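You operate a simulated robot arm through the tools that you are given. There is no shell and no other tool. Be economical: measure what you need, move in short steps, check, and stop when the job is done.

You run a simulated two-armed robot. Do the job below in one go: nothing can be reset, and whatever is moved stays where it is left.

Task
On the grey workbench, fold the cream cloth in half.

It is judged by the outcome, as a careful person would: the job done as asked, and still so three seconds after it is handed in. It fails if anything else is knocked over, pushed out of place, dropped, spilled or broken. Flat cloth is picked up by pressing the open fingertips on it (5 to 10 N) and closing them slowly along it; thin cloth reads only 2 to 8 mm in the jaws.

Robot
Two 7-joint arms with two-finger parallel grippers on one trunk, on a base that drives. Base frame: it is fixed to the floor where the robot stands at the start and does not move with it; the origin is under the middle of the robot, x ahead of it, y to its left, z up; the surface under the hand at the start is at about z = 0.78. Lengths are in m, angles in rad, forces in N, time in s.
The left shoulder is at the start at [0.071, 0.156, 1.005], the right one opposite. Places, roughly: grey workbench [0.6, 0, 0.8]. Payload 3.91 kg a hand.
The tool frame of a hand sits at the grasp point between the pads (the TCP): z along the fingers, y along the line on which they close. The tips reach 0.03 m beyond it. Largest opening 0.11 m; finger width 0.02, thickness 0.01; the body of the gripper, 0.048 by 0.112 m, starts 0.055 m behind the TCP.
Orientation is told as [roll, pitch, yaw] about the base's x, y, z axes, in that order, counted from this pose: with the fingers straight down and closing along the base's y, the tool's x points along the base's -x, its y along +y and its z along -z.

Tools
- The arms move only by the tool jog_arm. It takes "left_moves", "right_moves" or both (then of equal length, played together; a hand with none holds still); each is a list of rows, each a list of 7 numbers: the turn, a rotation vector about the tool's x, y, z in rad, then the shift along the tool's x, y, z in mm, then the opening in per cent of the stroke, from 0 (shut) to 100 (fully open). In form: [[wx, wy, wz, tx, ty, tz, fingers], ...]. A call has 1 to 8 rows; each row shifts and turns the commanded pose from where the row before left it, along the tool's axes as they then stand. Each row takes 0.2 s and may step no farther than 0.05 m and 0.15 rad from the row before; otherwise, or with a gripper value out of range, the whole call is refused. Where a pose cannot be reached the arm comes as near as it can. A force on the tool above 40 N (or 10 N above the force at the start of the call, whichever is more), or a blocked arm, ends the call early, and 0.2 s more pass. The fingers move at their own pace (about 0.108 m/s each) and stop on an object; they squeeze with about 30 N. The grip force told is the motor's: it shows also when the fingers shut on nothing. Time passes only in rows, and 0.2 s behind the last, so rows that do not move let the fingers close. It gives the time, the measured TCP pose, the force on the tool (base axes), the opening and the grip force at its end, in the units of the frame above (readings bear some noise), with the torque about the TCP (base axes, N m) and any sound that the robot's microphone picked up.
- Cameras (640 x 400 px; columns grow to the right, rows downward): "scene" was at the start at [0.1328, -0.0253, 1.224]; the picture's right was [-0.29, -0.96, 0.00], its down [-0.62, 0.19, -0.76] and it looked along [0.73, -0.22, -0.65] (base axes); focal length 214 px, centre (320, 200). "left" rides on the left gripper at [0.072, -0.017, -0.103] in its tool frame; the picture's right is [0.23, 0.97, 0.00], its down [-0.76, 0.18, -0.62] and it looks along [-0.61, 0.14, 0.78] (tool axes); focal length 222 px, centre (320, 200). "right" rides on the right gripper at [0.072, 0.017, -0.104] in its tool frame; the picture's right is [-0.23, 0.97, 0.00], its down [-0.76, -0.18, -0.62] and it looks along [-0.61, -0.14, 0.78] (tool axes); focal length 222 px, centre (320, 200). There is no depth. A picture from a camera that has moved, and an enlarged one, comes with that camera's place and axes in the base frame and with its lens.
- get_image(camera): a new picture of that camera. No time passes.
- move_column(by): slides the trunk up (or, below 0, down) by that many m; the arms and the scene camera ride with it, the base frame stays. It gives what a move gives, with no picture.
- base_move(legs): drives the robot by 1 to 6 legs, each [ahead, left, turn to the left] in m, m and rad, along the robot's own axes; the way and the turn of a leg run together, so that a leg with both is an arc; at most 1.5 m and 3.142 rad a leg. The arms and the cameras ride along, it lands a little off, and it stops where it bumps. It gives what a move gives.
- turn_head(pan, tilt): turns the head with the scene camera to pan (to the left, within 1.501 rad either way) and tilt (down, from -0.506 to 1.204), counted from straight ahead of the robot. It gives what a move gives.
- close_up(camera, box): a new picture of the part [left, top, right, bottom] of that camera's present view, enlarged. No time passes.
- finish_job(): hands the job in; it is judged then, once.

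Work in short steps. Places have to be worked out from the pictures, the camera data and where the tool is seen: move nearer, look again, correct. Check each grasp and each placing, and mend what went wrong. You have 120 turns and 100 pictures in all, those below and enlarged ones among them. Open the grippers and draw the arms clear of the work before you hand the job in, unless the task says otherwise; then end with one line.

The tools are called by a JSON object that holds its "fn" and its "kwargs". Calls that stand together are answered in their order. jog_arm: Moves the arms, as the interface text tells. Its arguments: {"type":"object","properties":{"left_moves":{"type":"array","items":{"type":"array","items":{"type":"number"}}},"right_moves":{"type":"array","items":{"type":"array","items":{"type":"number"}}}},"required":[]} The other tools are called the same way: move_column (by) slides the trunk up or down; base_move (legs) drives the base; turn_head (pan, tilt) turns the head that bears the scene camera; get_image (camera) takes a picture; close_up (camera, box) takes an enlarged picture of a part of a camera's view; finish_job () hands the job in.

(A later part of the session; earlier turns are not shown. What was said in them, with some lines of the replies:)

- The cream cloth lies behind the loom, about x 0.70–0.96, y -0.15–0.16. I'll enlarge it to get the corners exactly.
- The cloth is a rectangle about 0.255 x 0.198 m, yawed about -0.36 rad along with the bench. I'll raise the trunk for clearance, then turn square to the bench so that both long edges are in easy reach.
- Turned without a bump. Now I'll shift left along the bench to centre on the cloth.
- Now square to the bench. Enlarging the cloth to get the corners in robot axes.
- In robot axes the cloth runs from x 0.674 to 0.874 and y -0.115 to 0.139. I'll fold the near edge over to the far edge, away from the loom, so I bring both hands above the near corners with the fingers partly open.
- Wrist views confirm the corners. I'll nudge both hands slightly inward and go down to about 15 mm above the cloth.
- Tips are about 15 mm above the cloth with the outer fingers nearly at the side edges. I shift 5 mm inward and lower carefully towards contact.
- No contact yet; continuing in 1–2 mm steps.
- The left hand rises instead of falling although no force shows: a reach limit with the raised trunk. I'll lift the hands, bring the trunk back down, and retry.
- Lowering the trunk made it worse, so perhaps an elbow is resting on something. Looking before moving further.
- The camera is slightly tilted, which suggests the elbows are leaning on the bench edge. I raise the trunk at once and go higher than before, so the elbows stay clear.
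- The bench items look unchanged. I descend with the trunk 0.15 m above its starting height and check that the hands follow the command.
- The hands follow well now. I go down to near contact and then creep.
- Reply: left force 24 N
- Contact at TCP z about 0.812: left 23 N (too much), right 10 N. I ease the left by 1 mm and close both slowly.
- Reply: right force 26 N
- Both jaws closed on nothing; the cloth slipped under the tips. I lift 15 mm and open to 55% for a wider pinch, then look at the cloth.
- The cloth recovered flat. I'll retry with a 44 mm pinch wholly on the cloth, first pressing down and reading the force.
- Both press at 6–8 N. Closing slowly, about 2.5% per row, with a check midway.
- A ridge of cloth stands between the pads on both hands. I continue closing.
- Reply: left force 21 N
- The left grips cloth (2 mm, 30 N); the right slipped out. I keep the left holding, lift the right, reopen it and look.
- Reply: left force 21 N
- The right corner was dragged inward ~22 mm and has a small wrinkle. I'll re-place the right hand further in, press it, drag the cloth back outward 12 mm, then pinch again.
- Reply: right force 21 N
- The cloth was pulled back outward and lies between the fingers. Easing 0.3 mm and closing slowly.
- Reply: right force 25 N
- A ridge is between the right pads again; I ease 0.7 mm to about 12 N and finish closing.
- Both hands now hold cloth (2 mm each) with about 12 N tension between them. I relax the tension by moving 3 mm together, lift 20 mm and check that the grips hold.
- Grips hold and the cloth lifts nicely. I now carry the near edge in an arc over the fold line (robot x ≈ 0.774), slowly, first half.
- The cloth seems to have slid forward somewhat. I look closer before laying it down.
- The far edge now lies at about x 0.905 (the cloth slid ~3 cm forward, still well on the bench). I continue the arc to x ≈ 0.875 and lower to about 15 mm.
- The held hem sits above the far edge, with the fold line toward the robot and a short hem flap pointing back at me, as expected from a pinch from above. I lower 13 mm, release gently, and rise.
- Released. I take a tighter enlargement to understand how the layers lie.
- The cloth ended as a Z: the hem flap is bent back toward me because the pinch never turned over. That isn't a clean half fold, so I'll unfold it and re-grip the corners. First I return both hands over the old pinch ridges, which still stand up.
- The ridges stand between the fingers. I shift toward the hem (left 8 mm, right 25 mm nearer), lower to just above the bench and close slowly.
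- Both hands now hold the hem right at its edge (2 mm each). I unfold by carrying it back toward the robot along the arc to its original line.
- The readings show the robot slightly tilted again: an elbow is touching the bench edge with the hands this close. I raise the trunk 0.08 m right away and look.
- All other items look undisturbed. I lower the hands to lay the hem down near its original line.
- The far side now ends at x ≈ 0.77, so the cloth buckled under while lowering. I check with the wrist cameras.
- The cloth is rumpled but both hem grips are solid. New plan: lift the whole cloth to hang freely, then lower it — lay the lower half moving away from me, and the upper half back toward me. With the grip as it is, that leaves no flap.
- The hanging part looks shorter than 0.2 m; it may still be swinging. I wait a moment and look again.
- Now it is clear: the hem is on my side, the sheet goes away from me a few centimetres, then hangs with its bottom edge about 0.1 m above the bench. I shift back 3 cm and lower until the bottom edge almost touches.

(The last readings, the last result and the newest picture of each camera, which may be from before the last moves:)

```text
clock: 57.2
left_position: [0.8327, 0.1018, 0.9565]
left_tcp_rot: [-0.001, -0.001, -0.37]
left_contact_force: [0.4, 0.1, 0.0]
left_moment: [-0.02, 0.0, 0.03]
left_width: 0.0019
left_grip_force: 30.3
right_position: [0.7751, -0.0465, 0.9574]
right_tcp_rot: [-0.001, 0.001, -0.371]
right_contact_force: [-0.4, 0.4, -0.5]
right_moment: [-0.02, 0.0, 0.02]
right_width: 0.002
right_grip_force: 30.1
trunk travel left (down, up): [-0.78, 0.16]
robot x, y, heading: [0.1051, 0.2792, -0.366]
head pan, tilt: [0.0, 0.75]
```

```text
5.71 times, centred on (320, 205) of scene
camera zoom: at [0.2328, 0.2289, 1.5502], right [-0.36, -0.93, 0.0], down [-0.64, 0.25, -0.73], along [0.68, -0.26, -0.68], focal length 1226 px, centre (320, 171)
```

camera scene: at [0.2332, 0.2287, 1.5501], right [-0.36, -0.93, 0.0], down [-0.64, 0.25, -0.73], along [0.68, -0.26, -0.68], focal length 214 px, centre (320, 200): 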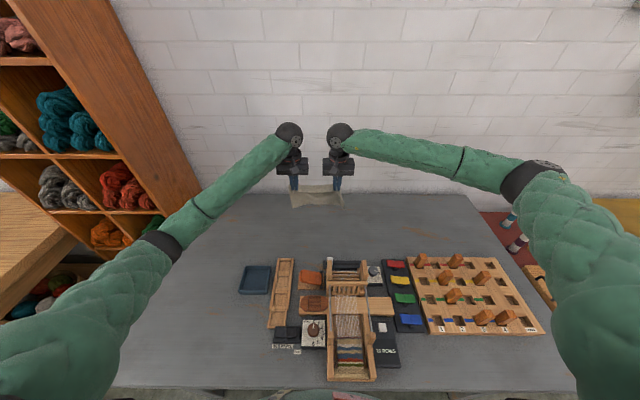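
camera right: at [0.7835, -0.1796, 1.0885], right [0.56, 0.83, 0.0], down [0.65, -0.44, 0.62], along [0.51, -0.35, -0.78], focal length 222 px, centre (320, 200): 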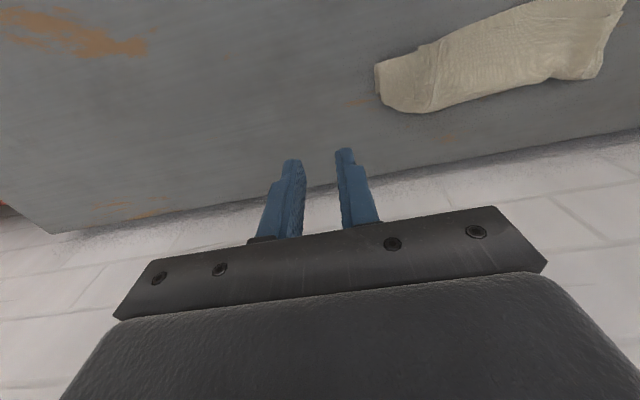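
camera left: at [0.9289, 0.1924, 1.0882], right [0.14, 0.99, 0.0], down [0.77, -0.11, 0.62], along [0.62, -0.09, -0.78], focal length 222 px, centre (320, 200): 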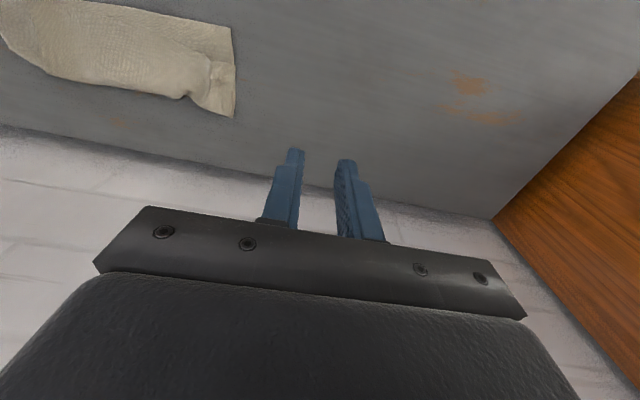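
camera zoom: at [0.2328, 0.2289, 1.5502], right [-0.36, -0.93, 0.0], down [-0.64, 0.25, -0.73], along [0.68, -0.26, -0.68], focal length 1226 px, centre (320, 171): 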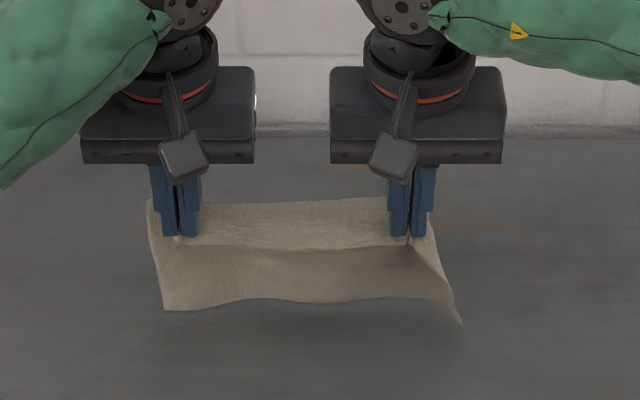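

The bottom edge is just above the bench. Now I move away while lowering, to lay the lower half flat.

{"fn": "jog_arm", "kwargs": {"left_moves": [[0, 0, 0, 0, 0, 12, 0], [0, 0, 0, -10, 0, 12, 0], [0, 0, 0, -13, 0, 12, 0], [0, 0, 0, -13, 0, 12, 0], [0, 0, 0, -13, 0, 12, 0], [0, 0, 0, -13, 0, 10, 0], [0, 0, 0, -13, 0, 10, 0], [0, 0, 0, 0, 0, 0, 0]], "right_moves": [[0, 0, 0, 0, 0, 12, 0], [0, 0, 0, -10, 0, 12, 0], [0, 0, 0, -13, 0, 12, 0], [0, 0, 0, -13, 0, 12, 0], [0, 0, 0, -13, 0, 12, 0], [0, 0, 0, -13, 0, 10, 0], [0, 0, 0, -13, 0, 10, 0], [0, 0, 0, 0, 0, 0, 0]]}}

{"fn": "close_up", "kwargs": {"camera": "scene", "box": [264, 170, 376, 240]}}

{"fn": "close_up", "kwargs": {"camera": "right", "box": [200, 60, 520, 260]}}

```text
clock: 59.0
left_position: [0.902, 0.0749, 0.8797]
left_tcp_rot: [0.0, 0.001, -0.369]
left_contact_force: [-0.3, -1.2, 0.3]
left_moment: [0.02, -0.02, 0.01]
left_width: 0.0019
left_grip_force: 30.1
right_position: [0.8433, -0.0738, 0.8758]
right_tcp_rot: [0.001, 0.001, -0.371]
right_contact_force: [0.6, 1.2, -0.5]
right_moment: [0.0, -0.03, -0.02]
right_width: 0.0022
right_grip_force: 30.4
trunk travel left (down, up): [-0.78, 0.16]
robot x, y, heading: [0.1067, 0.2782, -0.37]
head pan, tilt: [0.0, 0.75]
```

```text
5.71 times, centred on (320, 205) of scene
camera zoom: at [0.2325, 0.229, 1.5502], right [-0.36, -0.93, 0.0], down [-0.64, 0.25, -0.73], along [0.68, -0.26, -0.68], focal length 1226 px, centre (320, 171)
```

zoom: 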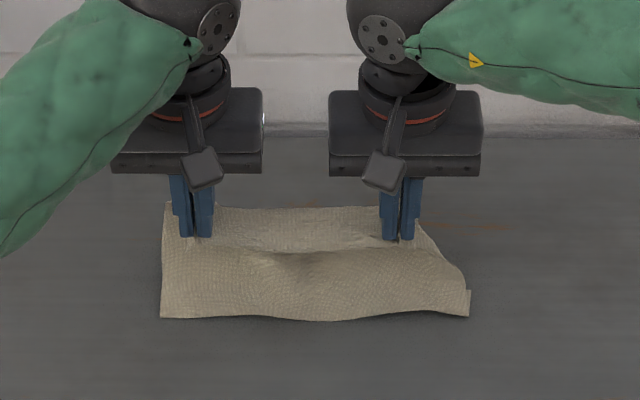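

```text
2.00 times, centred on (360, 160) of right
camera zoom: at [0.7809, -0.0316, 0.9808], right [0.56, 0.83, 0.0], down [0.65, -0.44, 0.62], along [0.51, -0.35, -0.78], focal length 444 px, centre (240, 280)
```

zoom: 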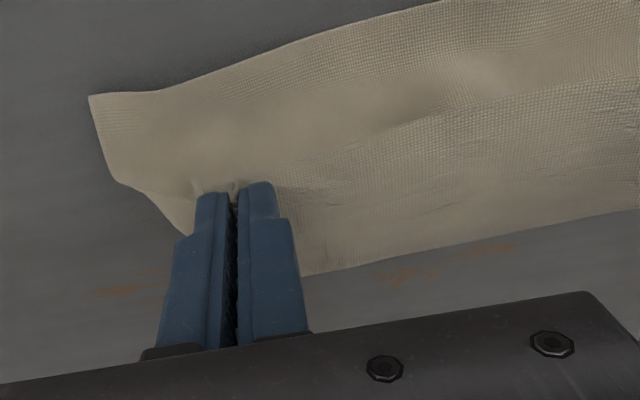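

Working: the bottom edge lies straight at x ≈ 0.783. I go a bit further away and down to set the fold line near x ≈ 0.88.

{"fn": "jog_arm", "kwargs": {"left_moves": [[0, 0, 0, -8, 0, 6, 0], [0, 0, 0, -8, 0, 6, 0], [0, 0, 0, -8, 0, 6, 0], [0, 0, 0, 0, 0, 0, 0]], "right_moves": [[0, 0, 0, -8, 0, 6, 0], [0, 0, 0, -8, 0, 6, 0], [0, 0, 0, -8, 0, 5, 0], [0, 0, 0, 0, 0, 0, 0]]}}

{"fn": "close_up", "kwargs": {"camera": "scene", "box": [264, 170, 376, 240]}}

{"fn": "close_up", "kwargs": {"camera": "left", "box": [0, 0, 448, 280]}}

```text
clock: 60.0
left_position: [0.925, 0.0666, 0.8615]
left_tcp_rot: [-0.002, 0.0, -0.369]
left_contact_force: [-1.4, -2.7, -0.6]
left_moment: [-0.06, 0.03, 0.03]
left_width: 0.0017
left_grip_force: 29.6
right_position: [0.8663, -0.0829, 0.8602]
right_tcp_rot: [0.0, -0.002, -0.371]
right_contact_force: [1.2, 3.0, -0.5]
right_moment: [0.07, -0.05, -0.02]
right_width: 0.0021
right_grip_force: 29.5
trunk travel left (down, up): [-0.78, 0.16]
robot x, y, heading: [0.1084, 0.2776, -0.369]
head pan, tilt: [0.0, 0.75]
```

```text
5.71 times, centred on (320, 205) of scene
camera zoom: at [0.2328, 0.2289, 1.5502], right [-0.36, -0.93, 0.0], down [-0.64, 0.25, -0.73], along [0.68, -0.26, -0.68], focal length 1226 px, centre (320, 171)
```

zoom: 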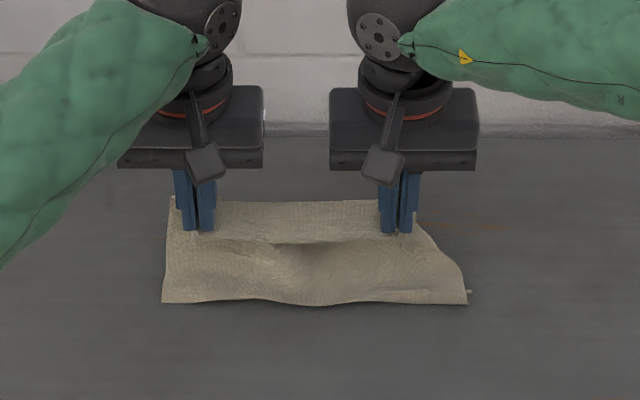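

```text
1.43 times, centred on (224, 140) of left
camera zoom: at [0.8509, 0.0766, 0.9626], right [0.14, 0.99, 0.0], down [0.77, -0.11, 0.62], along [0.62, -0.09, -0.78], focal length 317 px, centre (457, 286)
```

zoom: 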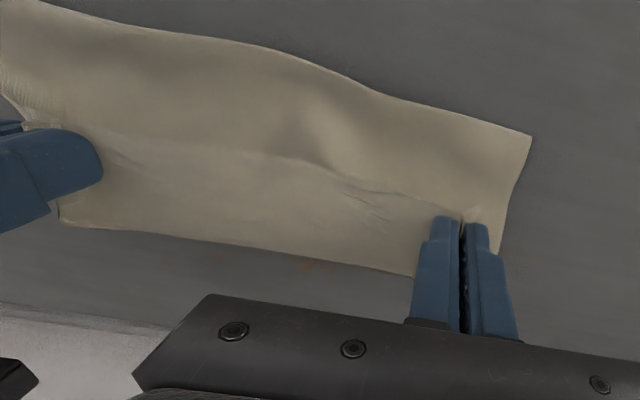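

The bottom edge slid slightly to x ≈ 0.80; the fold bulge is at ≈ 0.88. Now I lay the upper half back toward me with the hem over the bottom edge.

{"fn": "jog_arm", "kwargs": {"left_moves": [[0, 0, 0, 2, 0, 9, 0], [0, 0, 0, 6, 0, 9, 0], [0, 0, 0, 8, 0, 8, 0], [0, 0, 0, 8, 0, 7, 0], [0, 0, 0, 8, 0, 5, 0], [0, 0, 0, 0, 0, 0, 0]], "right_moves": [[0, 0, 0, 2, 0, 9, 0], [0, 0, 0, 6, 0, 9, 0], [0, 0, 0, 8, 0, 8, 0], [0, 0, 0, 8, 0, 7, 0], [0, 0, 0, 8, 0, 4, 0], [0, 0, 0, 0, 0, 0, 0]]}}

{"fn": "close_up", "kwargs": {"camera": "scene", "box": [264, 170, 376, 240]}}

{"fn": "close_up", "kwargs": {"camera": "left", "box": [0, 0, 448, 280]}}

{"fn": "close_up", "kwargs": {"camera": "right", "box": [192, 0, 640, 280]}}

```text
clock: 61.4
left_position: [0.896, 0.0786, 0.8235]
left_tcp_rot: [0.0, -0.001, -0.371]
left_contact_force: [-2.0, -3.1, -0.3]
left_moment: [-0.1, 0.05, 0.0]
left_width: 0.002
left_grip_force: 30.0
right_position: [0.8362, -0.0728, 0.8236]
right_tcp_rot: [0.002, 0.0, -0.37]
right_contact_force: [1.4, 3.1, 0.5]
right_moment: [0.1, -0.05, 0.01]
right_width: 0.0022
right_grip_force: 30.0
trunk travel left (down, up): [-0.78, 0.16]
robot x, y, heading: [0.1057, 0.2761, -0.366]
head pan, tilt: [0.0, 0.75]
```

```text
5.71 times, centred on (320, 205) of scene
camera zoom: at [0.2335, 0.2286, 1.5501], right [-0.36, -0.93, 0.0], down [-0.64, 0.25, -0.73], along [0.68, -0.26, -0.68], focal length 1226 px, centre (320, 171)
```

zoom: 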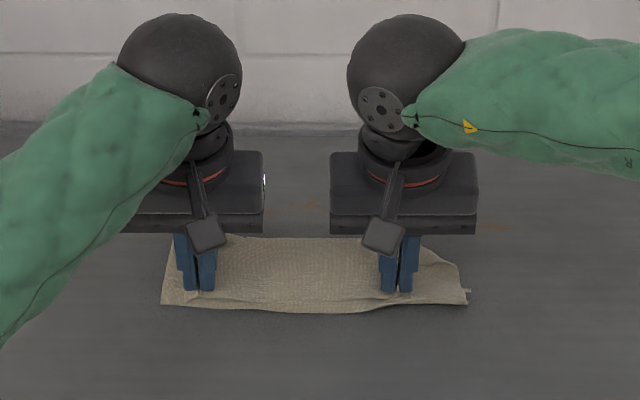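

```text
1.43 times, centred on (224, 140) of left
camera zoom: at [0.8219, 0.0876, 0.9244], right [0.14, 0.99, 0.0], down [0.77, -0.11, 0.62], along [0.62, -0.09, -0.78], focal length 317 px, centre (457, 286)
```

zoom: 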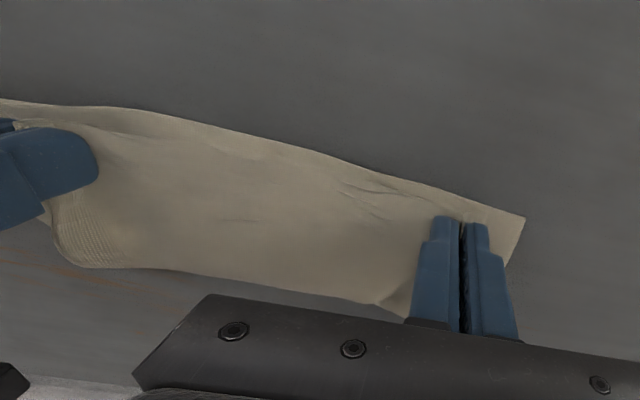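

```text
1.43 times, centred on (416, 140) of right
camera zoom: at [0.7735, -0.0296, 0.9273], right [0.56, 0.83, 0.0], down [0.65, -0.44, 0.62], along [0.51, -0.35, -0.78], focal length 317 px, centre (183, 286)
```

zoom: 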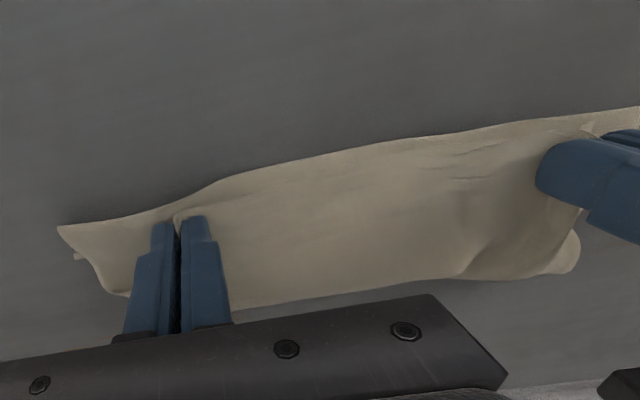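

A neat folded rectangle with the hem over the bottom edge. I lower a few mm, open gently, and rise.

{"fn": "jog_arm", "kwargs": {"left_moves": [[0, 0, 0, 0, 0, 4, 0], [0, 0, 0, 0, 0, 2, 0], [0, 0, 0, 0, 0, 0, 4], [0, 0, 0, 0, 0, 0, 9], [0, 0, 0, 0, 0, 0, 15], [0, 0, 0, 0, 0, -5, 20], [0, 0, 0, 0, 0, -20, 20], [0, 0, 0, 0, 0, -40, 20]], "right_moves": [[0, 0, 0, 0, 0, 4, 0], [0, 0, 0, 0, 0, 2, 0], [0, 0, 0, 0, 0, 0, 4], [0, 0, 0, 0, 0, 0, 9], [0, 0, 0, 0, 0, 0, 15], [0, 0, 0, 0, 0, -5, 20], [0, 0, 0, 0, 0, -20, 20], [0, 0, 0, 0, 0, -40, 20]]}}

{"fn": "jog_arm", "kwargs": {"left_moves": [[0, 0, 0, 0, 10, -45, 20], [0, 0, 0, 0, 30, -45, 20], [0, 0, 0, 0, 40, 0, 20], [0, 0, 0, 0, 40, 0, 20], [0, 0, 0, 0, 0, 0, 20]], "right_moves": [[0, 0, 0, 0, -10, -45, 20], [0, 0, 0, 0, -30, -45, 20], [0, 0, 0, 0, -40, 0, 20], [0, 0, 0, 0, -40, 0, 20], [0, 0, 0, 0, 0, 0, 20]]}}

{"fn": "close_up", "kwargs": {"camera": "scene", "box": [280, 190, 360, 240]}}

{"fn": "close_up", "kwargs": {"camera": "right", "box": [320, 0, 640, 200]}}

{"fn": "close_up", "kwargs": {"camera": "left", "box": [0, 0, 320, 200]}}

```text
clock: 63.2
left_position: [0.8948, 0.0786, 0.8828]
left_tcp_rot: [0.0, 0.0, -0.371]
left_contact_force: [0.0, -0.3, 0.9]
left_moment: [0.01, 0.03, 0.0]
left_width: 0.0217
left_grip_force: 0.0
right_position: [0.8361, -0.072, 0.8794]
right_tcp_rot: [0.001, 0.0, -0.371]
right_contact_force: [0.9, 0.1, 0.4]
right_moment: [0.04, -0.01, -0.01]
right_width: 0.0218
right_grip_force: 0.1
trunk travel left (down, up): [-0.78, 0.16]
robot x, y, heading: [0.1067, 0.2787, -0.372]
head pan, tilt: [0.0, 0.75]
```

```text
refused: row 2 steps farther than a row can; nothing moved
```

```text
8.00 times, centred on (320, 215) of scene
camera zoom: at [0.2317, 0.229, 1.5501], right [-0.36, -0.93, 0.0], down [-0.64, 0.25, -0.73], along [0.68, -0.26, -0.68], focal length 1716 px, centre (320, 80)
```

zoom: 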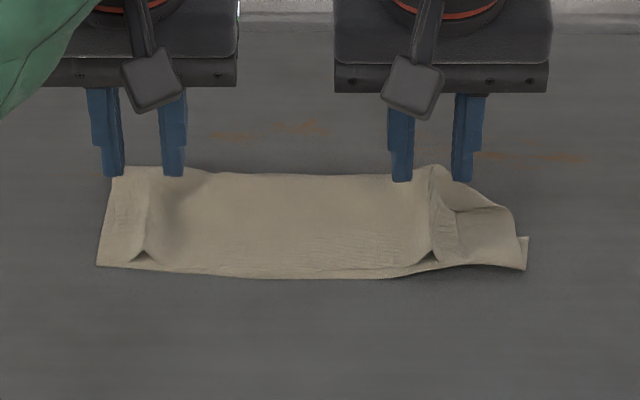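

```text
2.00 times, centred on (480, 100) of right
camera zoom: at [0.773, -0.0296, 0.984], right [0.56, 0.83, 0.0], down [0.65, -0.44, 0.62], along [0.51, -0.35, -0.78], focal length 444 px, centre (0, 400)
```

zoom: 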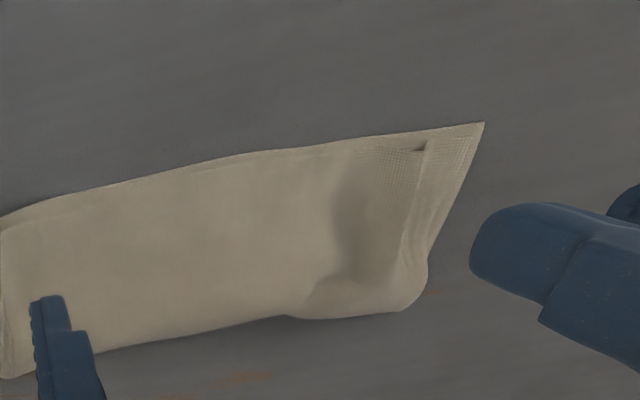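

```text
2.00 times, centred on (160, 100) of left
camera zoom: at [0.8204, 0.0882, 0.9851], right [0.14, 0.99, 0.0], down [0.77, -0.11, 0.62], along [0.62, -0.09, -0.78], focal length 444 px, centre (640, 400)
```

zoom: 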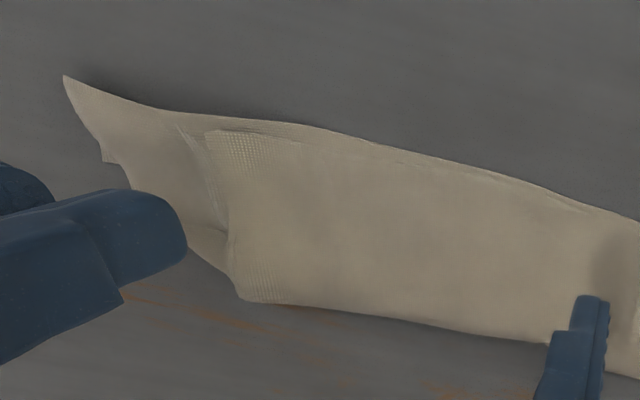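

Very close to a clean half fold; only the upper right corner has a pleat drawing it in. I raise and spread the hands (smaller steps) and inspect.

{"fn": "jog_arm", "kwargs": {"left_moves": [[0, 0, 0, 0, 10, -40, 20], [0, 0, 0, 0, 30, -35, 20], [0, 0, 0, 0, 40, 0, 20], [0, 0, 0, 0, 40, 0, 20], [0, 0, 0, 0, 0, 0, 20]], "right_moves": [[0, 0, 0, 20, 0, -40, 20], [0, 0, 0, 30, 0, 0, 20], [0, 0, 0, 0, 0, 0, 20], [0, 0, 0, 0, 0, 0, 20], [0, 0, 0, 0, 0, 0, 20]]}}

{"fn": "close_up", "kwargs": {"camera": "right", "box": [160, 60, 480, 260]}}

{"fn": "close_up", "kwargs": {"camera": "scene", "box": [288, 196, 352, 236]}}

```text
clock: 64.4
left_position: [0.9389, 0.1888, 0.9557]
left_tcp_rot: [0.0, 0.002, -0.37]
left_contact_force: [-0.5, 0.1, 0.0]
left_moment: [-0.01, 0.01, -0.01]
left_width: 0.022
left_grip_force: 0.0
right_position: [0.7904, -0.0553, 0.9215]
right_tcp_rot: [-0.001, 0.002, -0.37]
right_contact_force: [0.3, 0.2, -0.7]
right_moment: [0.0, 0.01, -0.01]
right_width: 0.022
right_grip_force: 0.0
trunk travel left (down, up): [-0.78, 0.16]
robot x, y, heading: [0.1078, 0.277, -0.366]
head pan, tilt: [0.0, 0.75]
```

```text
2.00 times, centred on (320, 160) of right
camera zoom: at [0.7271, -0.0134, 1.0256], right [0.56, 0.83, 0.0], down [0.65, -0.44, 0.62], along [0.51, -0.35, -0.78], focal length 444 px, centre (320, 280)
```

zoom: 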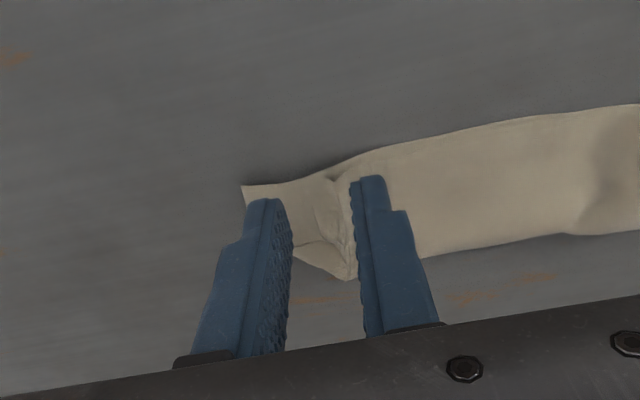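

```text
10.00 times, centred on (320, 216) of scene
camera zoom: at [0.2336, 0.2279, 1.55], right [-0.36, -0.93, 0.0], down [-0.64, 0.25, -0.73], along [0.68, -0.26, -0.68], focal length 2145 px, centre (320, 40)
```

zoom: 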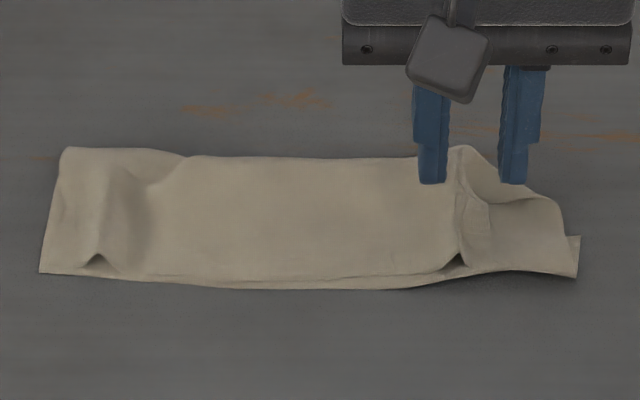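

The upper right corner is pulled in by a pleat at about (0.827, -0.076). I'll close the right fingers, press lightly on the corner strip beyond the pleat and stroke it outward.

{"fn": "jog_arm", "kwargs": {"right_moves": [[0, 0, 0, -33, -10, 0, 0], [0, 0, 0, -33, -10, 0, 0], [0, 0, 0, 0, 0, 40, 0], [0, 0, 0, 0, 0, 40, 0], [0, 0, 0, 0, 0, 0, 0]]}}

{"fn": "close_up", "kwargs": {"camera": "right", "box": [160, 60, 480, 260]}}

{"fn": "close_up", "kwargs": {"camera": "scene", "box": [304, 196, 368, 236]}}

```text
clock: 65.6
left_position: [0.9389, 0.1888, 0.9566]
left_tcp_rot: [-0.001, 0.001, -0.37]
left_contact_force: [0.2, 0.9, 0.3]
left_moment: [0.02, 0.01, 0.0]
left_width: 0.0222
left_grip_force: 0.0
right_position: [0.8439, -0.0975, 0.8409]
right_tcp_rot: [0.0, 0.001, -0.37]
right_contact_force: [-0.6, 0.7, -0.1]
right_moment: [0.02, 0.0, 0.02]
right_width: 0.0001
right_grip_force: 30.0
trunk travel left (down, up): [-0.78, 0.16]
robot x, y, heading: [0.1072, 0.2767, -0.371]
head pan, tilt: [0.0, 0.75]
```

```text
2.00 times, centred on (320, 160) of right
camera zoom: at [0.7814, -0.0553, 0.9451], right [0.56, 0.83, 0.0], down [0.65, -0.44, 0.62], along [0.51, -0.35, -0.78], focal length 444 px, centre (320, 280)
```

zoom: 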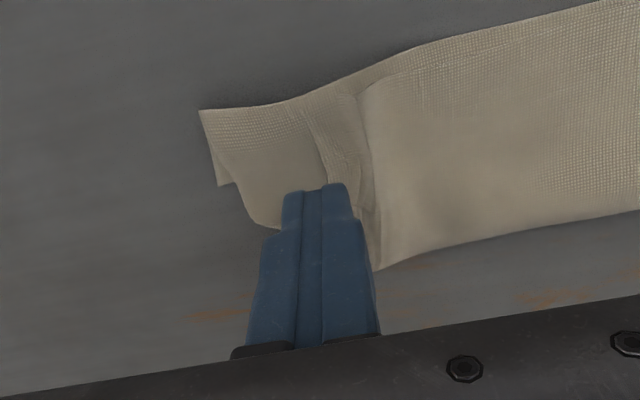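

```text
10.00 times, centred on (336, 216) of scene
camera zoom: at [0.2325, 0.2291, 1.5502], right [-0.36, -0.93, 0.0], down [-0.64, 0.25, -0.73], along [0.68, -0.26, -0.68], focal length 2145 px, centre (160, 40)
```

zoom: 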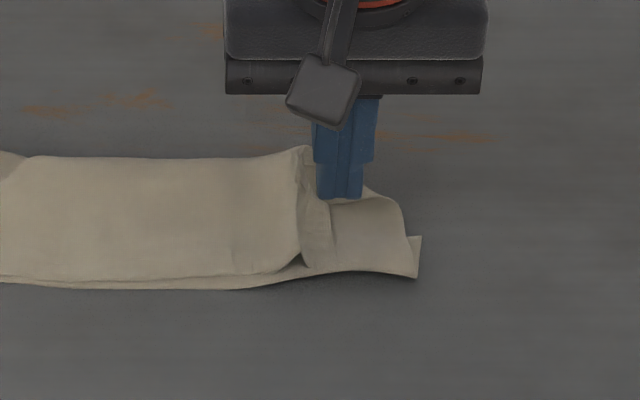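

The strip is about 10 mm nearer and 8 mm inward of the fingertip. I correct and lower to light contact.

{"fn": "jog_arm", "kwargs": {"right_moves": [[0, 0, 0, 9, 8, 0, 0], [0, 0, 0, 0, 0, 12, 0], [0, 0, 0, 0, 0, 8, 0], [0, 0, 0, 0, 0, 3, 0], [0, 0, 0, 0, 0, 2, 0], [0, 0, 0, 0, 0, 0, 0]]}}

{"fn": "close_up", "kwargs": {"camera": "right", "box": [160, 60, 480, 260]}}

```text
clock: 67.0
left_position: [0.9391, 0.1889, 0.956]
left_tcp_rot: [0.0, -0.002, -0.371]
left_contact_force: [0.7, -0.4, 0.0]
left_moment: [0.0, -0.04, 0.0]
left_width: 0.0219
left_grip_force: 0.1
right_position: [0.8381, -0.085, 0.8157]
right_tcp_rot: [0.001, -0.001, -0.371]
right_contact_force: [-0.6, -0.1, 0.3]
right_moment: [-0.01, -0.01, -0.01]
right_width: 0.0003
right_grip_force: 30.4
trunk travel left (down, up): [-0.78, 0.16]
robot x, y, heading: [0.1088, 0.2763, -0.374]
head pan, tilt: [0.0, 0.75]
```

```text
2.00 times, centred on (320, 160) of right
camera zoom: at [0.7762, -0.043, 0.9211], right [0.56, 0.83, 0.0], down [0.65, -0.44, 0.62], along [0.51, -0.35, -0.78], focal length 444 px, centre (320, 280)
```

zoom: 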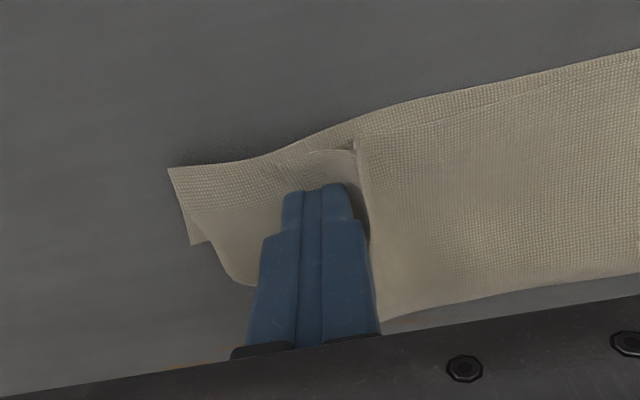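

The tip is on the strip. I press a couple of mm more and stroke outward.

{"fn": "jog_arm", "kwargs": {"right_moves": [[0, 0, 0, 0, 0, 2, 0], [0, 0, 0, 0, 0, 1, 0], [0, 0, 0, 0, -6, 0.3, 0], [0, 0, 0, 0, -6, 0, 0], [0, 0, 0, 0, -6, 0, 0], [0, 0, 0, 0, 0, 0, 0]]}}

{"fn": "close_up", "kwargs": {"camera": "right", "box": [160, 60, 480, 260]}}

```text
clock: 68.4
left_position: [0.9392, 0.19, 0.9569]
left_tcp_rot: [0.0, -0.001, -0.372]
left_contact_force: [0.5, 0.3, 0.5]
left_moment: [0.04, -0.01, -0.03]
left_width: 0.0218
left_grip_force: 0.0
right_position: [0.8317, -0.1035, 0.8139]
right_tcp_rot: [-0.001, 0.001, -0.371]
right_contact_force: [-0.9, 0.6, 0.0]
right_moment: [0.0, 0.05, 0.02]
right_width: 0.0001
right_grip_force: 30.2
trunk travel left (down, up): [-0.78, 0.16]
robot x, y, heading: [0.1075, 0.2776, -0.372]
head pan, tilt: [0.0, 0.75]
```

```text
2.00 times, centred on (320, 160) of right
camera zoom: at [0.7697, -0.0606, 0.9177], right [0.56, 0.83, 0.0], down [0.65, -0.44, 0.62], along [0.51, -0.35, -0.78], focal length 444 px, centre (320, 280)
```

zoom: 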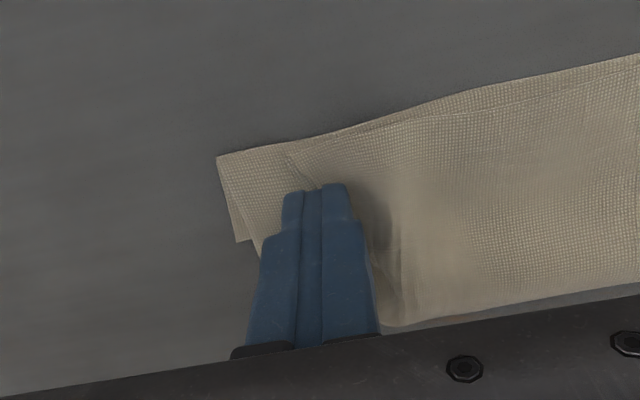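

Excellent, the pleat is opening and the upper corner moved outward. I continue about 18 mm more.

{"fn": "jog_arm", "kwargs": {"right_moves": [[0, 0, 0, 0, -6, 0.2, 0], [0, 0, 0, 0, -6, 0, 0], [0, 0, 0, 0, -6, 0, 0], [0, 0, 0, 0, 0, 0, 0]]}}

{"fn": "close_up", "kwargs": {"camera": "right", "box": [160, 60, 480, 260]}}

{"fn": "close_up", "kwargs": {"camera": "scene", "box": [284, 191, 364, 241]}}

```text
clock: 69.4
left_position: [0.9394, 0.1894, 0.9568]
left_tcp_rot: [0.0, -0.001, -0.369]
left_contact_force: [0.2, -0.6, 0.0]
left_moment: [0.04, 0.01, 0.01]
left_width: 0.0218
left_grip_force: 0.0
right_position: [0.8255, -0.1205, 0.8127]
right_tcp_rot: [0.0, -0.001, -0.37]
right_contact_force: [-0.4, -0.2, -0.6]
right_moment: [-0.04, -0.01, -0.01]
right_width: 0.0
right_grip_force: 30.4
trunk travel left (down, up): [-0.78, 0.16]
robot x, y, heading: [0.1088, 0.2792, -0.368]
head pan, tilt: [0.0, 0.75]
```

```text
2.00 times, centred on (320, 160) of right
camera zoom: at [0.7637, -0.0771, 0.918], right [0.56, 0.83, 0.0], down [0.65, -0.44, 0.62], along [0.51, -0.35, -0.78], focal length 444 px, centre (320, 280)
```

zoom: 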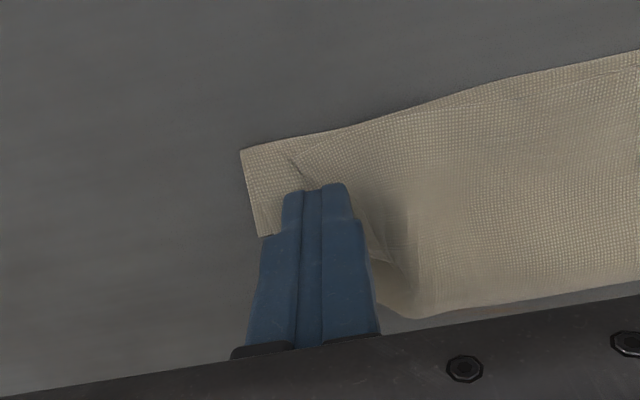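

```text
8.00 times, centred on (324, 216) of scene
camera zoom: at [0.2333, 0.229, 1.5501], right [-0.36, -0.93, 0.0], down [-0.64, 0.25, -0.73], along [0.68, -0.26, -0.68], focal length 1716 px, centre (288, 72)
```

zoom: 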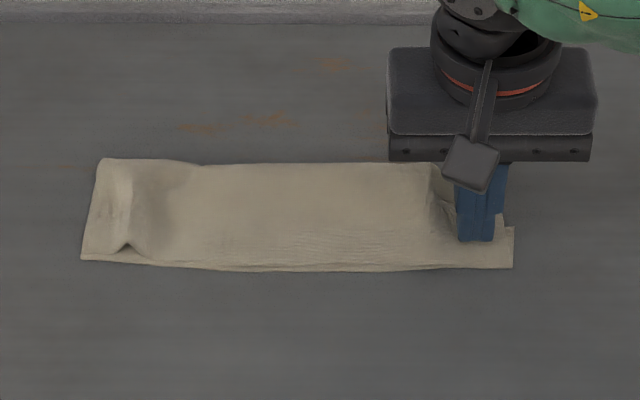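

Near edges align now. I stroke 12 mm more, then lift the right hand straight up.

{"fn": "jog_arm", "kwargs": {"right_moves": [[0, 0, 0, 0, -6, 0.2, 0], [0, 0, 0, 0, -6, 0, 0], [0, 0, 0, 0, 0, 0, 0], [0, 0, 0, 0, 0, -10, 0], [0, 0, 0, 0, 0, -40, 0], [0, 0, 0, 0, -20, -40, 0], [0, 0, 0, 0, -40, -20, 0], [0, 0, 0, 0, -40, 0, 0]]}}

{"fn": "close_up", "kwargs": {"camera": "scene", "box": [284, 191, 364, 241]}}

{"fn": "close_up", "kwargs": {"camera": "right", "box": [320, 0, 640, 200]}}

{"fn": "close_up", "kwargs": {"camera": "left", "box": [0, 0, 320, 200]}}

```text
clock: 71.2
left_position: [0.939, 0.1904, 0.9577]
left_tcp_rot: [0.0, -0.002, -0.369]
left_contact_force: [-0.5, 0.2, 0.4]
left_moment: [-0.01, -0.01, -0.03]
left_width: 0.0221
left_grip_force: 0.0
right_position: [0.7872, -0.2232, 0.9231]
right_tcp_rot: [0.001, 0.0, -0.368]
right_contact_force: [1.0, -0.2, -0.2]
right_moment: [0.01, -0.01, 0.02]
right_width: 0.0
right_grip_force: 30.2
trunk travel left (down, up): [-0.78, 0.16]
robot x, y, heading: [0.1072, 0.2758, -0.369]
head pan, tilt: [0.0, 0.75]
```

```text
8.00 times, centred on (324, 216) of scene
camera zoom: at [0.2326, 0.228, 1.5502], right [-0.36, -0.93, 0.0], down [-0.64, 0.25, -0.73], along [0.68, -0.26, -0.68], focal length 1716 px, centre (288, 72)
```

zoom: 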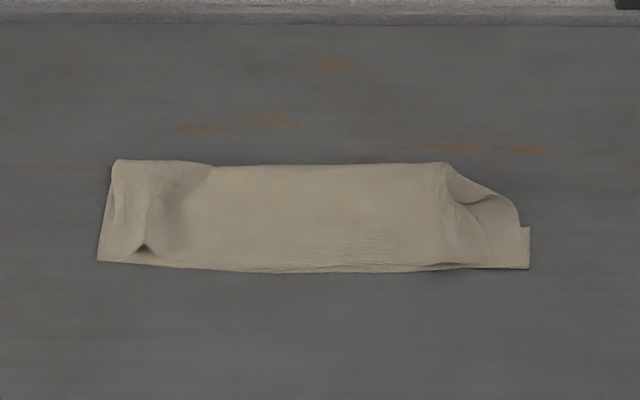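

```text
2.00 times, centred on (480, 100) of right
camera zoom: at [0.7244, -0.1813, 1.0278], right [0.56, 0.83, 0.0], down [0.65, -0.44, 0.62], along [0.52, -0.35, -0.78], focal length 444 px, centre (0, 400)
```

zoom: 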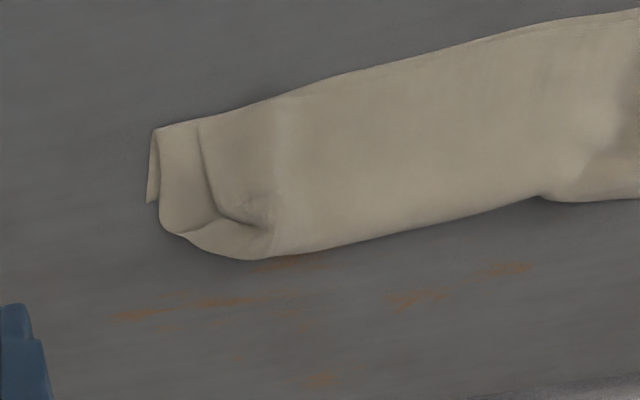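

```text
2.00 times, centred on (160, 100) of left
camera zoom: at [0.8651, 0.1995, 1.0586], right [0.14, 0.99, 0.0], down [0.77, -0.11, 0.62], along [0.62, -0.09, -0.78], focal length 444 px, centre (640, 400)
```

zoom: 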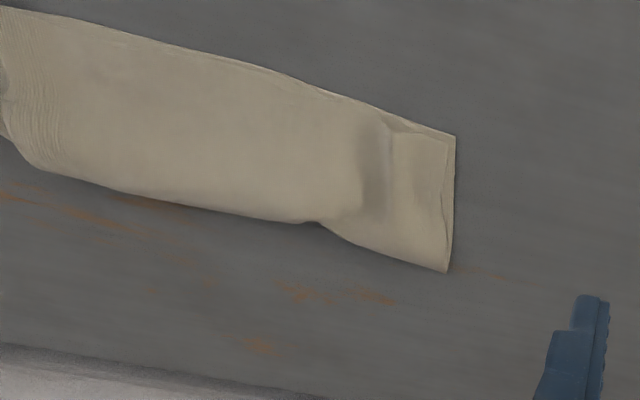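

Good. One more stroke on the right end, at about (0.845, -0.088), to bring the upper layer's right edge and fold corner fully out.

{"fn": "jog_arm", "kwargs": {"right_moves": [[0, 0, 0, -10, 43, 0, 0], [0, 0, 0, -10, 43, 0, 0], [0, 0, 0, -10, 43, 0, 0], [0, 0, 0, 0, 0, 45, 0], [0, 0, 0, 0, 0, 45, 0], [0, 0, 0, 0, 0, 15, 0], [0, 0, 0, 0, 0, 4, 0], [0, 0, 0, 0, 0, 0, 0]]}}

{"fn": "close_up", "kwargs": {"camera": "right", "box": [160, 60, 480, 260]}}

```text
clock: 73.0
left_position: [0.9388, 0.1901, 0.9559]
left_tcp_rot: [-0.001, -0.001, -0.372]
left_contact_force: [0.0, 1.0, 0.3]
left_moment: [-0.03, -0.03, -0.01]
left_width: 0.0221
left_grip_force: 0.0
right_position: [0.8597, -0.1149, 0.8116]
right_tcp_rot: [0.001, 0.0, -0.37]
right_contact_force: [-0.2, 0.6, 1.1]
right_moment: [-0.02, -0.04, -0.01]
right_width: 0.0
right_grip_force: 29.7
trunk travel left (down, up): [-0.78, 0.16]
robot x, y, heading: [0.1045, 0.2833, -0.371]
head pan, tilt: [0.0, 0.75]
```

```text
2.00 times, centred on (320, 160) of right
camera zoom: at [0.7971, -0.0716, 0.9171], right [0.56, 0.83, 0.0], down [0.65, -0.44, 0.62], along [0.51, -0.35, -0.78], focal length 444 px, centre (320, 280)
```

zoom: 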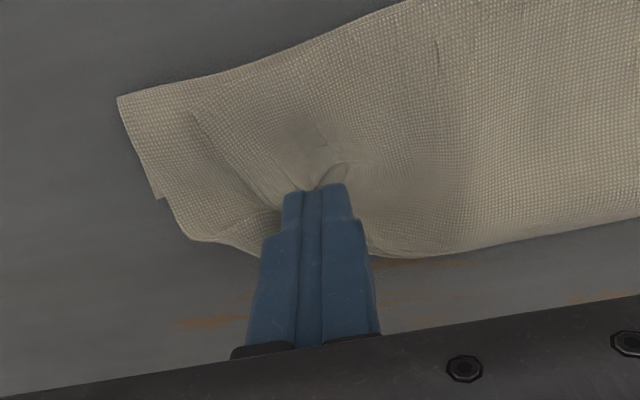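

Pressed on the upper layer. Stroking outward 24 mm, then lifting.

{"fn": "jog_arm", "kwargs": {"right_moves": [[0, 0, 0, 0, -6, 0, 0], [0, 0, 0, 0, -6, 0, 0], [0, 0, 0, 0, -6, 0, 0], [0, 0, 0, 0, -6, 0, 0], [0, 0, 0, 0, 0, -8, 0], [0, 0, 0, 0, 0, -40, 0], [0, 0, 0, 0, -20, -40, 0], [0, 0, 0, 0, -40, -20, 0]]}}

{"fn": "close_up", "kwargs": {"camera": "scene", "box": [284, 191, 364, 241]}}

{"fn": "close_up", "kwargs": {"camera": "right", "box": [240, 0, 560, 200]}}

```text
clock: 74.8
left_position: [0.9391, 0.1895, 0.9562]
left_tcp_rot: [0.003, -0.001, -0.368]
left_contact_force: [-0.1, -0.8, 0.8]
left_moment: [0.04, 0.01, 0.01]
left_width: 0.0218
left_grip_force: 0.0
right_position: [0.8307, -0.1923, 0.923]
right_tcp_rot: [0.0, 0.0, -0.369]
right_contact_force: [-0.8, 0.8, 1.0]
right_moment: [0.01, 0.0, 0.0]
right_width: 0.0
right_grip_force: 29.8
trunk travel left (down, up): [-0.78, 0.16]
robot x, y, heading: [0.1117, 0.2775, -0.362]
head pan, tilt: [0.0, 0.75]
```

```text
8.00 times, centred on (324, 216) of scene
camera zoom: at [0.2319, 0.2275, 1.5502], right [-0.36, -0.93, 0.0], down [-0.64, 0.25, -0.73], along [0.68, -0.26, -0.68], focal length 1716 px, centre (288, 72)
```

zoom: 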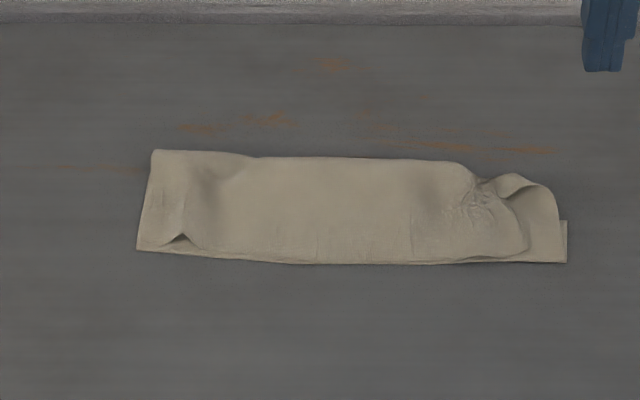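

```text
2.00 times, centred on (400, 100) of right
camera zoom: at [0.768, -0.1497, 1.0266], right [0.56, 0.83, 0.0], down [0.65, -0.44, 0.62], along [0.51, -0.35, -0.78], focal length 444 px, centre (160, 400)
```

zoom: 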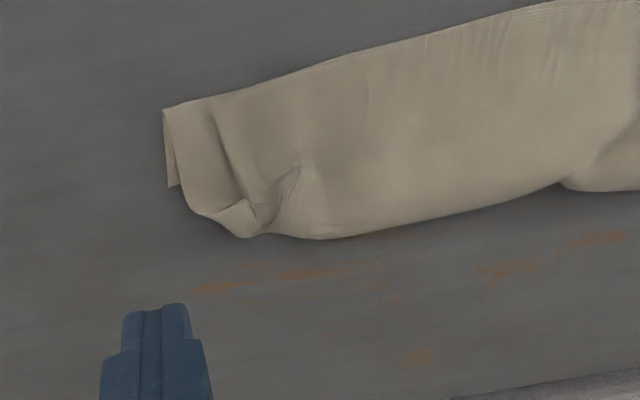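

The cloth is folded into a clean half-size strip, with edges matched to within about 2 cm. I open the grippers, draw the arms up and apart, and check the whole scene.

{"fn": "jog_arm", "kwargs": {"left_moves": [[0, 0, 0, 0, 20, -40, 60], [0, 0, 0, 0, 30, -35, 100], [0, 0, 0, 0, 40, 0, 100], [0, 0, 0, 0, 40, 0, 100], [0, 0, 0, 0, 0, 0, 100]], "right_moves": [[0, 0, 0, 0, 0, -45, 0], [0, 0, 0, 0, -20, -45, 60], [0, 0, 0, 0, -40, 0, 100], [0, 0, 0, 0, -40, 0, 100], [0, 0, 0, 0, 0, 0, 100]]}}

{"fn": "get_image", "kwargs": {"camera": "scene"}}

{"fn": "close_up", "kwargs": {"camera": "scene", "box": [220, 190, 560, 390]}}

{"fn": "close_up", "kwargs": {"camera": "scene", "box": [284, 191, 364, 241]}}

```text
clock: 76.0
left_position: [0.9871, 0.3117, 1.0302]
left_tcp_rot: [-0.001, 0.003, -0.37]
left_contact_force: [0.6, -0.1, -0.8]
left_moment: [-0.03, 0.02, -0.01]
left_width: 0.11
left_grip_force: 0.0
right_position: [0.7949, -0.2853, 1.0105]
right_tcp_rot: [0.001, 0.002, -0.371]
right_contact_force: [0.0, -1.0, 0.8]
right_moment: [0.0, -0.02, 0.01]
right_width: 0.1099
right_grip_force: 0.0
trunk travel left (down, up): [-0.78, 0.16]
robot x, y, heading: [0.1073, 0.2769, -0.371]
head pan, tilt: [0.0, 0.75]
```

```text
13 pictures are left
camera scene: at [0.2341, 0.2286, 1.55], right [-0.36, -0.93, 0.0], down [-0.64, 0.25, -0.73], along [0.68, -0.26, -0.68], focal length 214 px, centre (320, 200)
```

scene: 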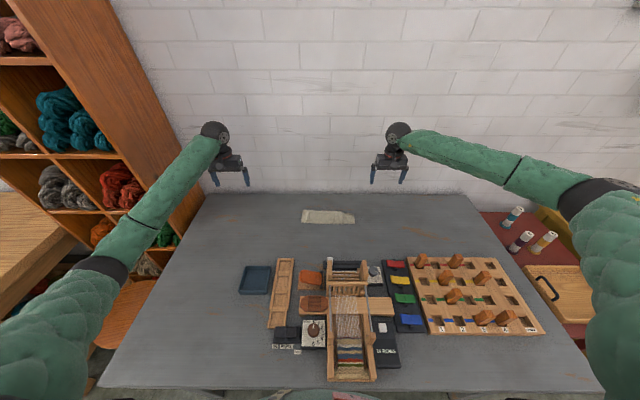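

```text
1.88 times, centred on (390, 290) of scene
camera zoom: at [0.2341, 0.2286, 1.55], right [-0.36, -0.93, 0.0], down [-0.64, 0.25, -0.73], along [0.68, -0.26, -0.68], focal length 404 px, centre (188, 31)
```

zoom: 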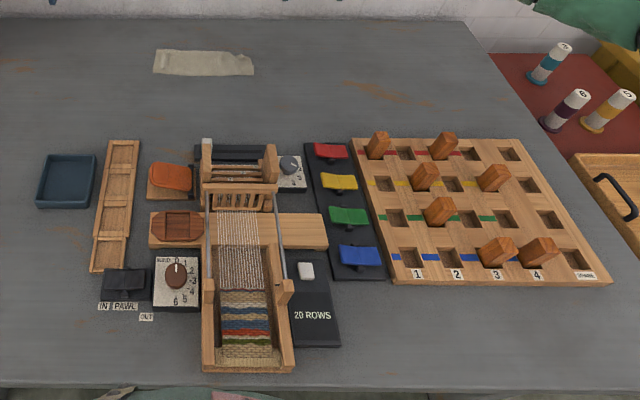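

```text
8.00 times, centred on (324, 216) of scene
camera zoom: at [0.2341, 0.2286, 1.55], right [-0.36, -0.93, 0.0], down [-0.64, 0.25, -0.73], along [0.68, -0.26, -0.68], focal length 1716 px, centre (288, 72)
```

zoom: 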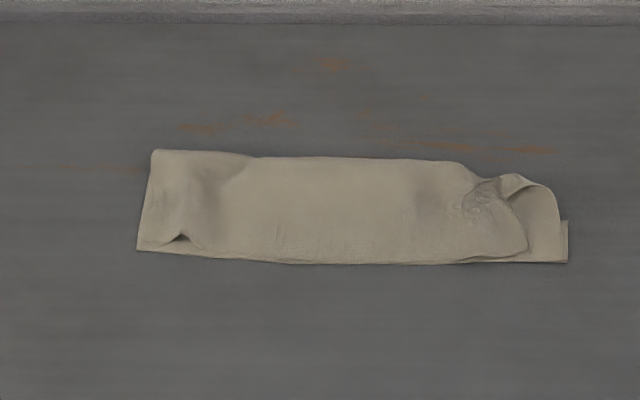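

All other items are in place, the cloth lies stably folded in half, and the arms are clear. Handing in.

{"fn": "finish_job", "kwargs": {}}

```text
The job is handed in.
```

The cream cloth is folded in half on the grey workbench. Its right end is slightly wrinkled and about 2 cm out of line, the strip lies a few cm from where the cloth started, and nothing else on the bench looks moved.
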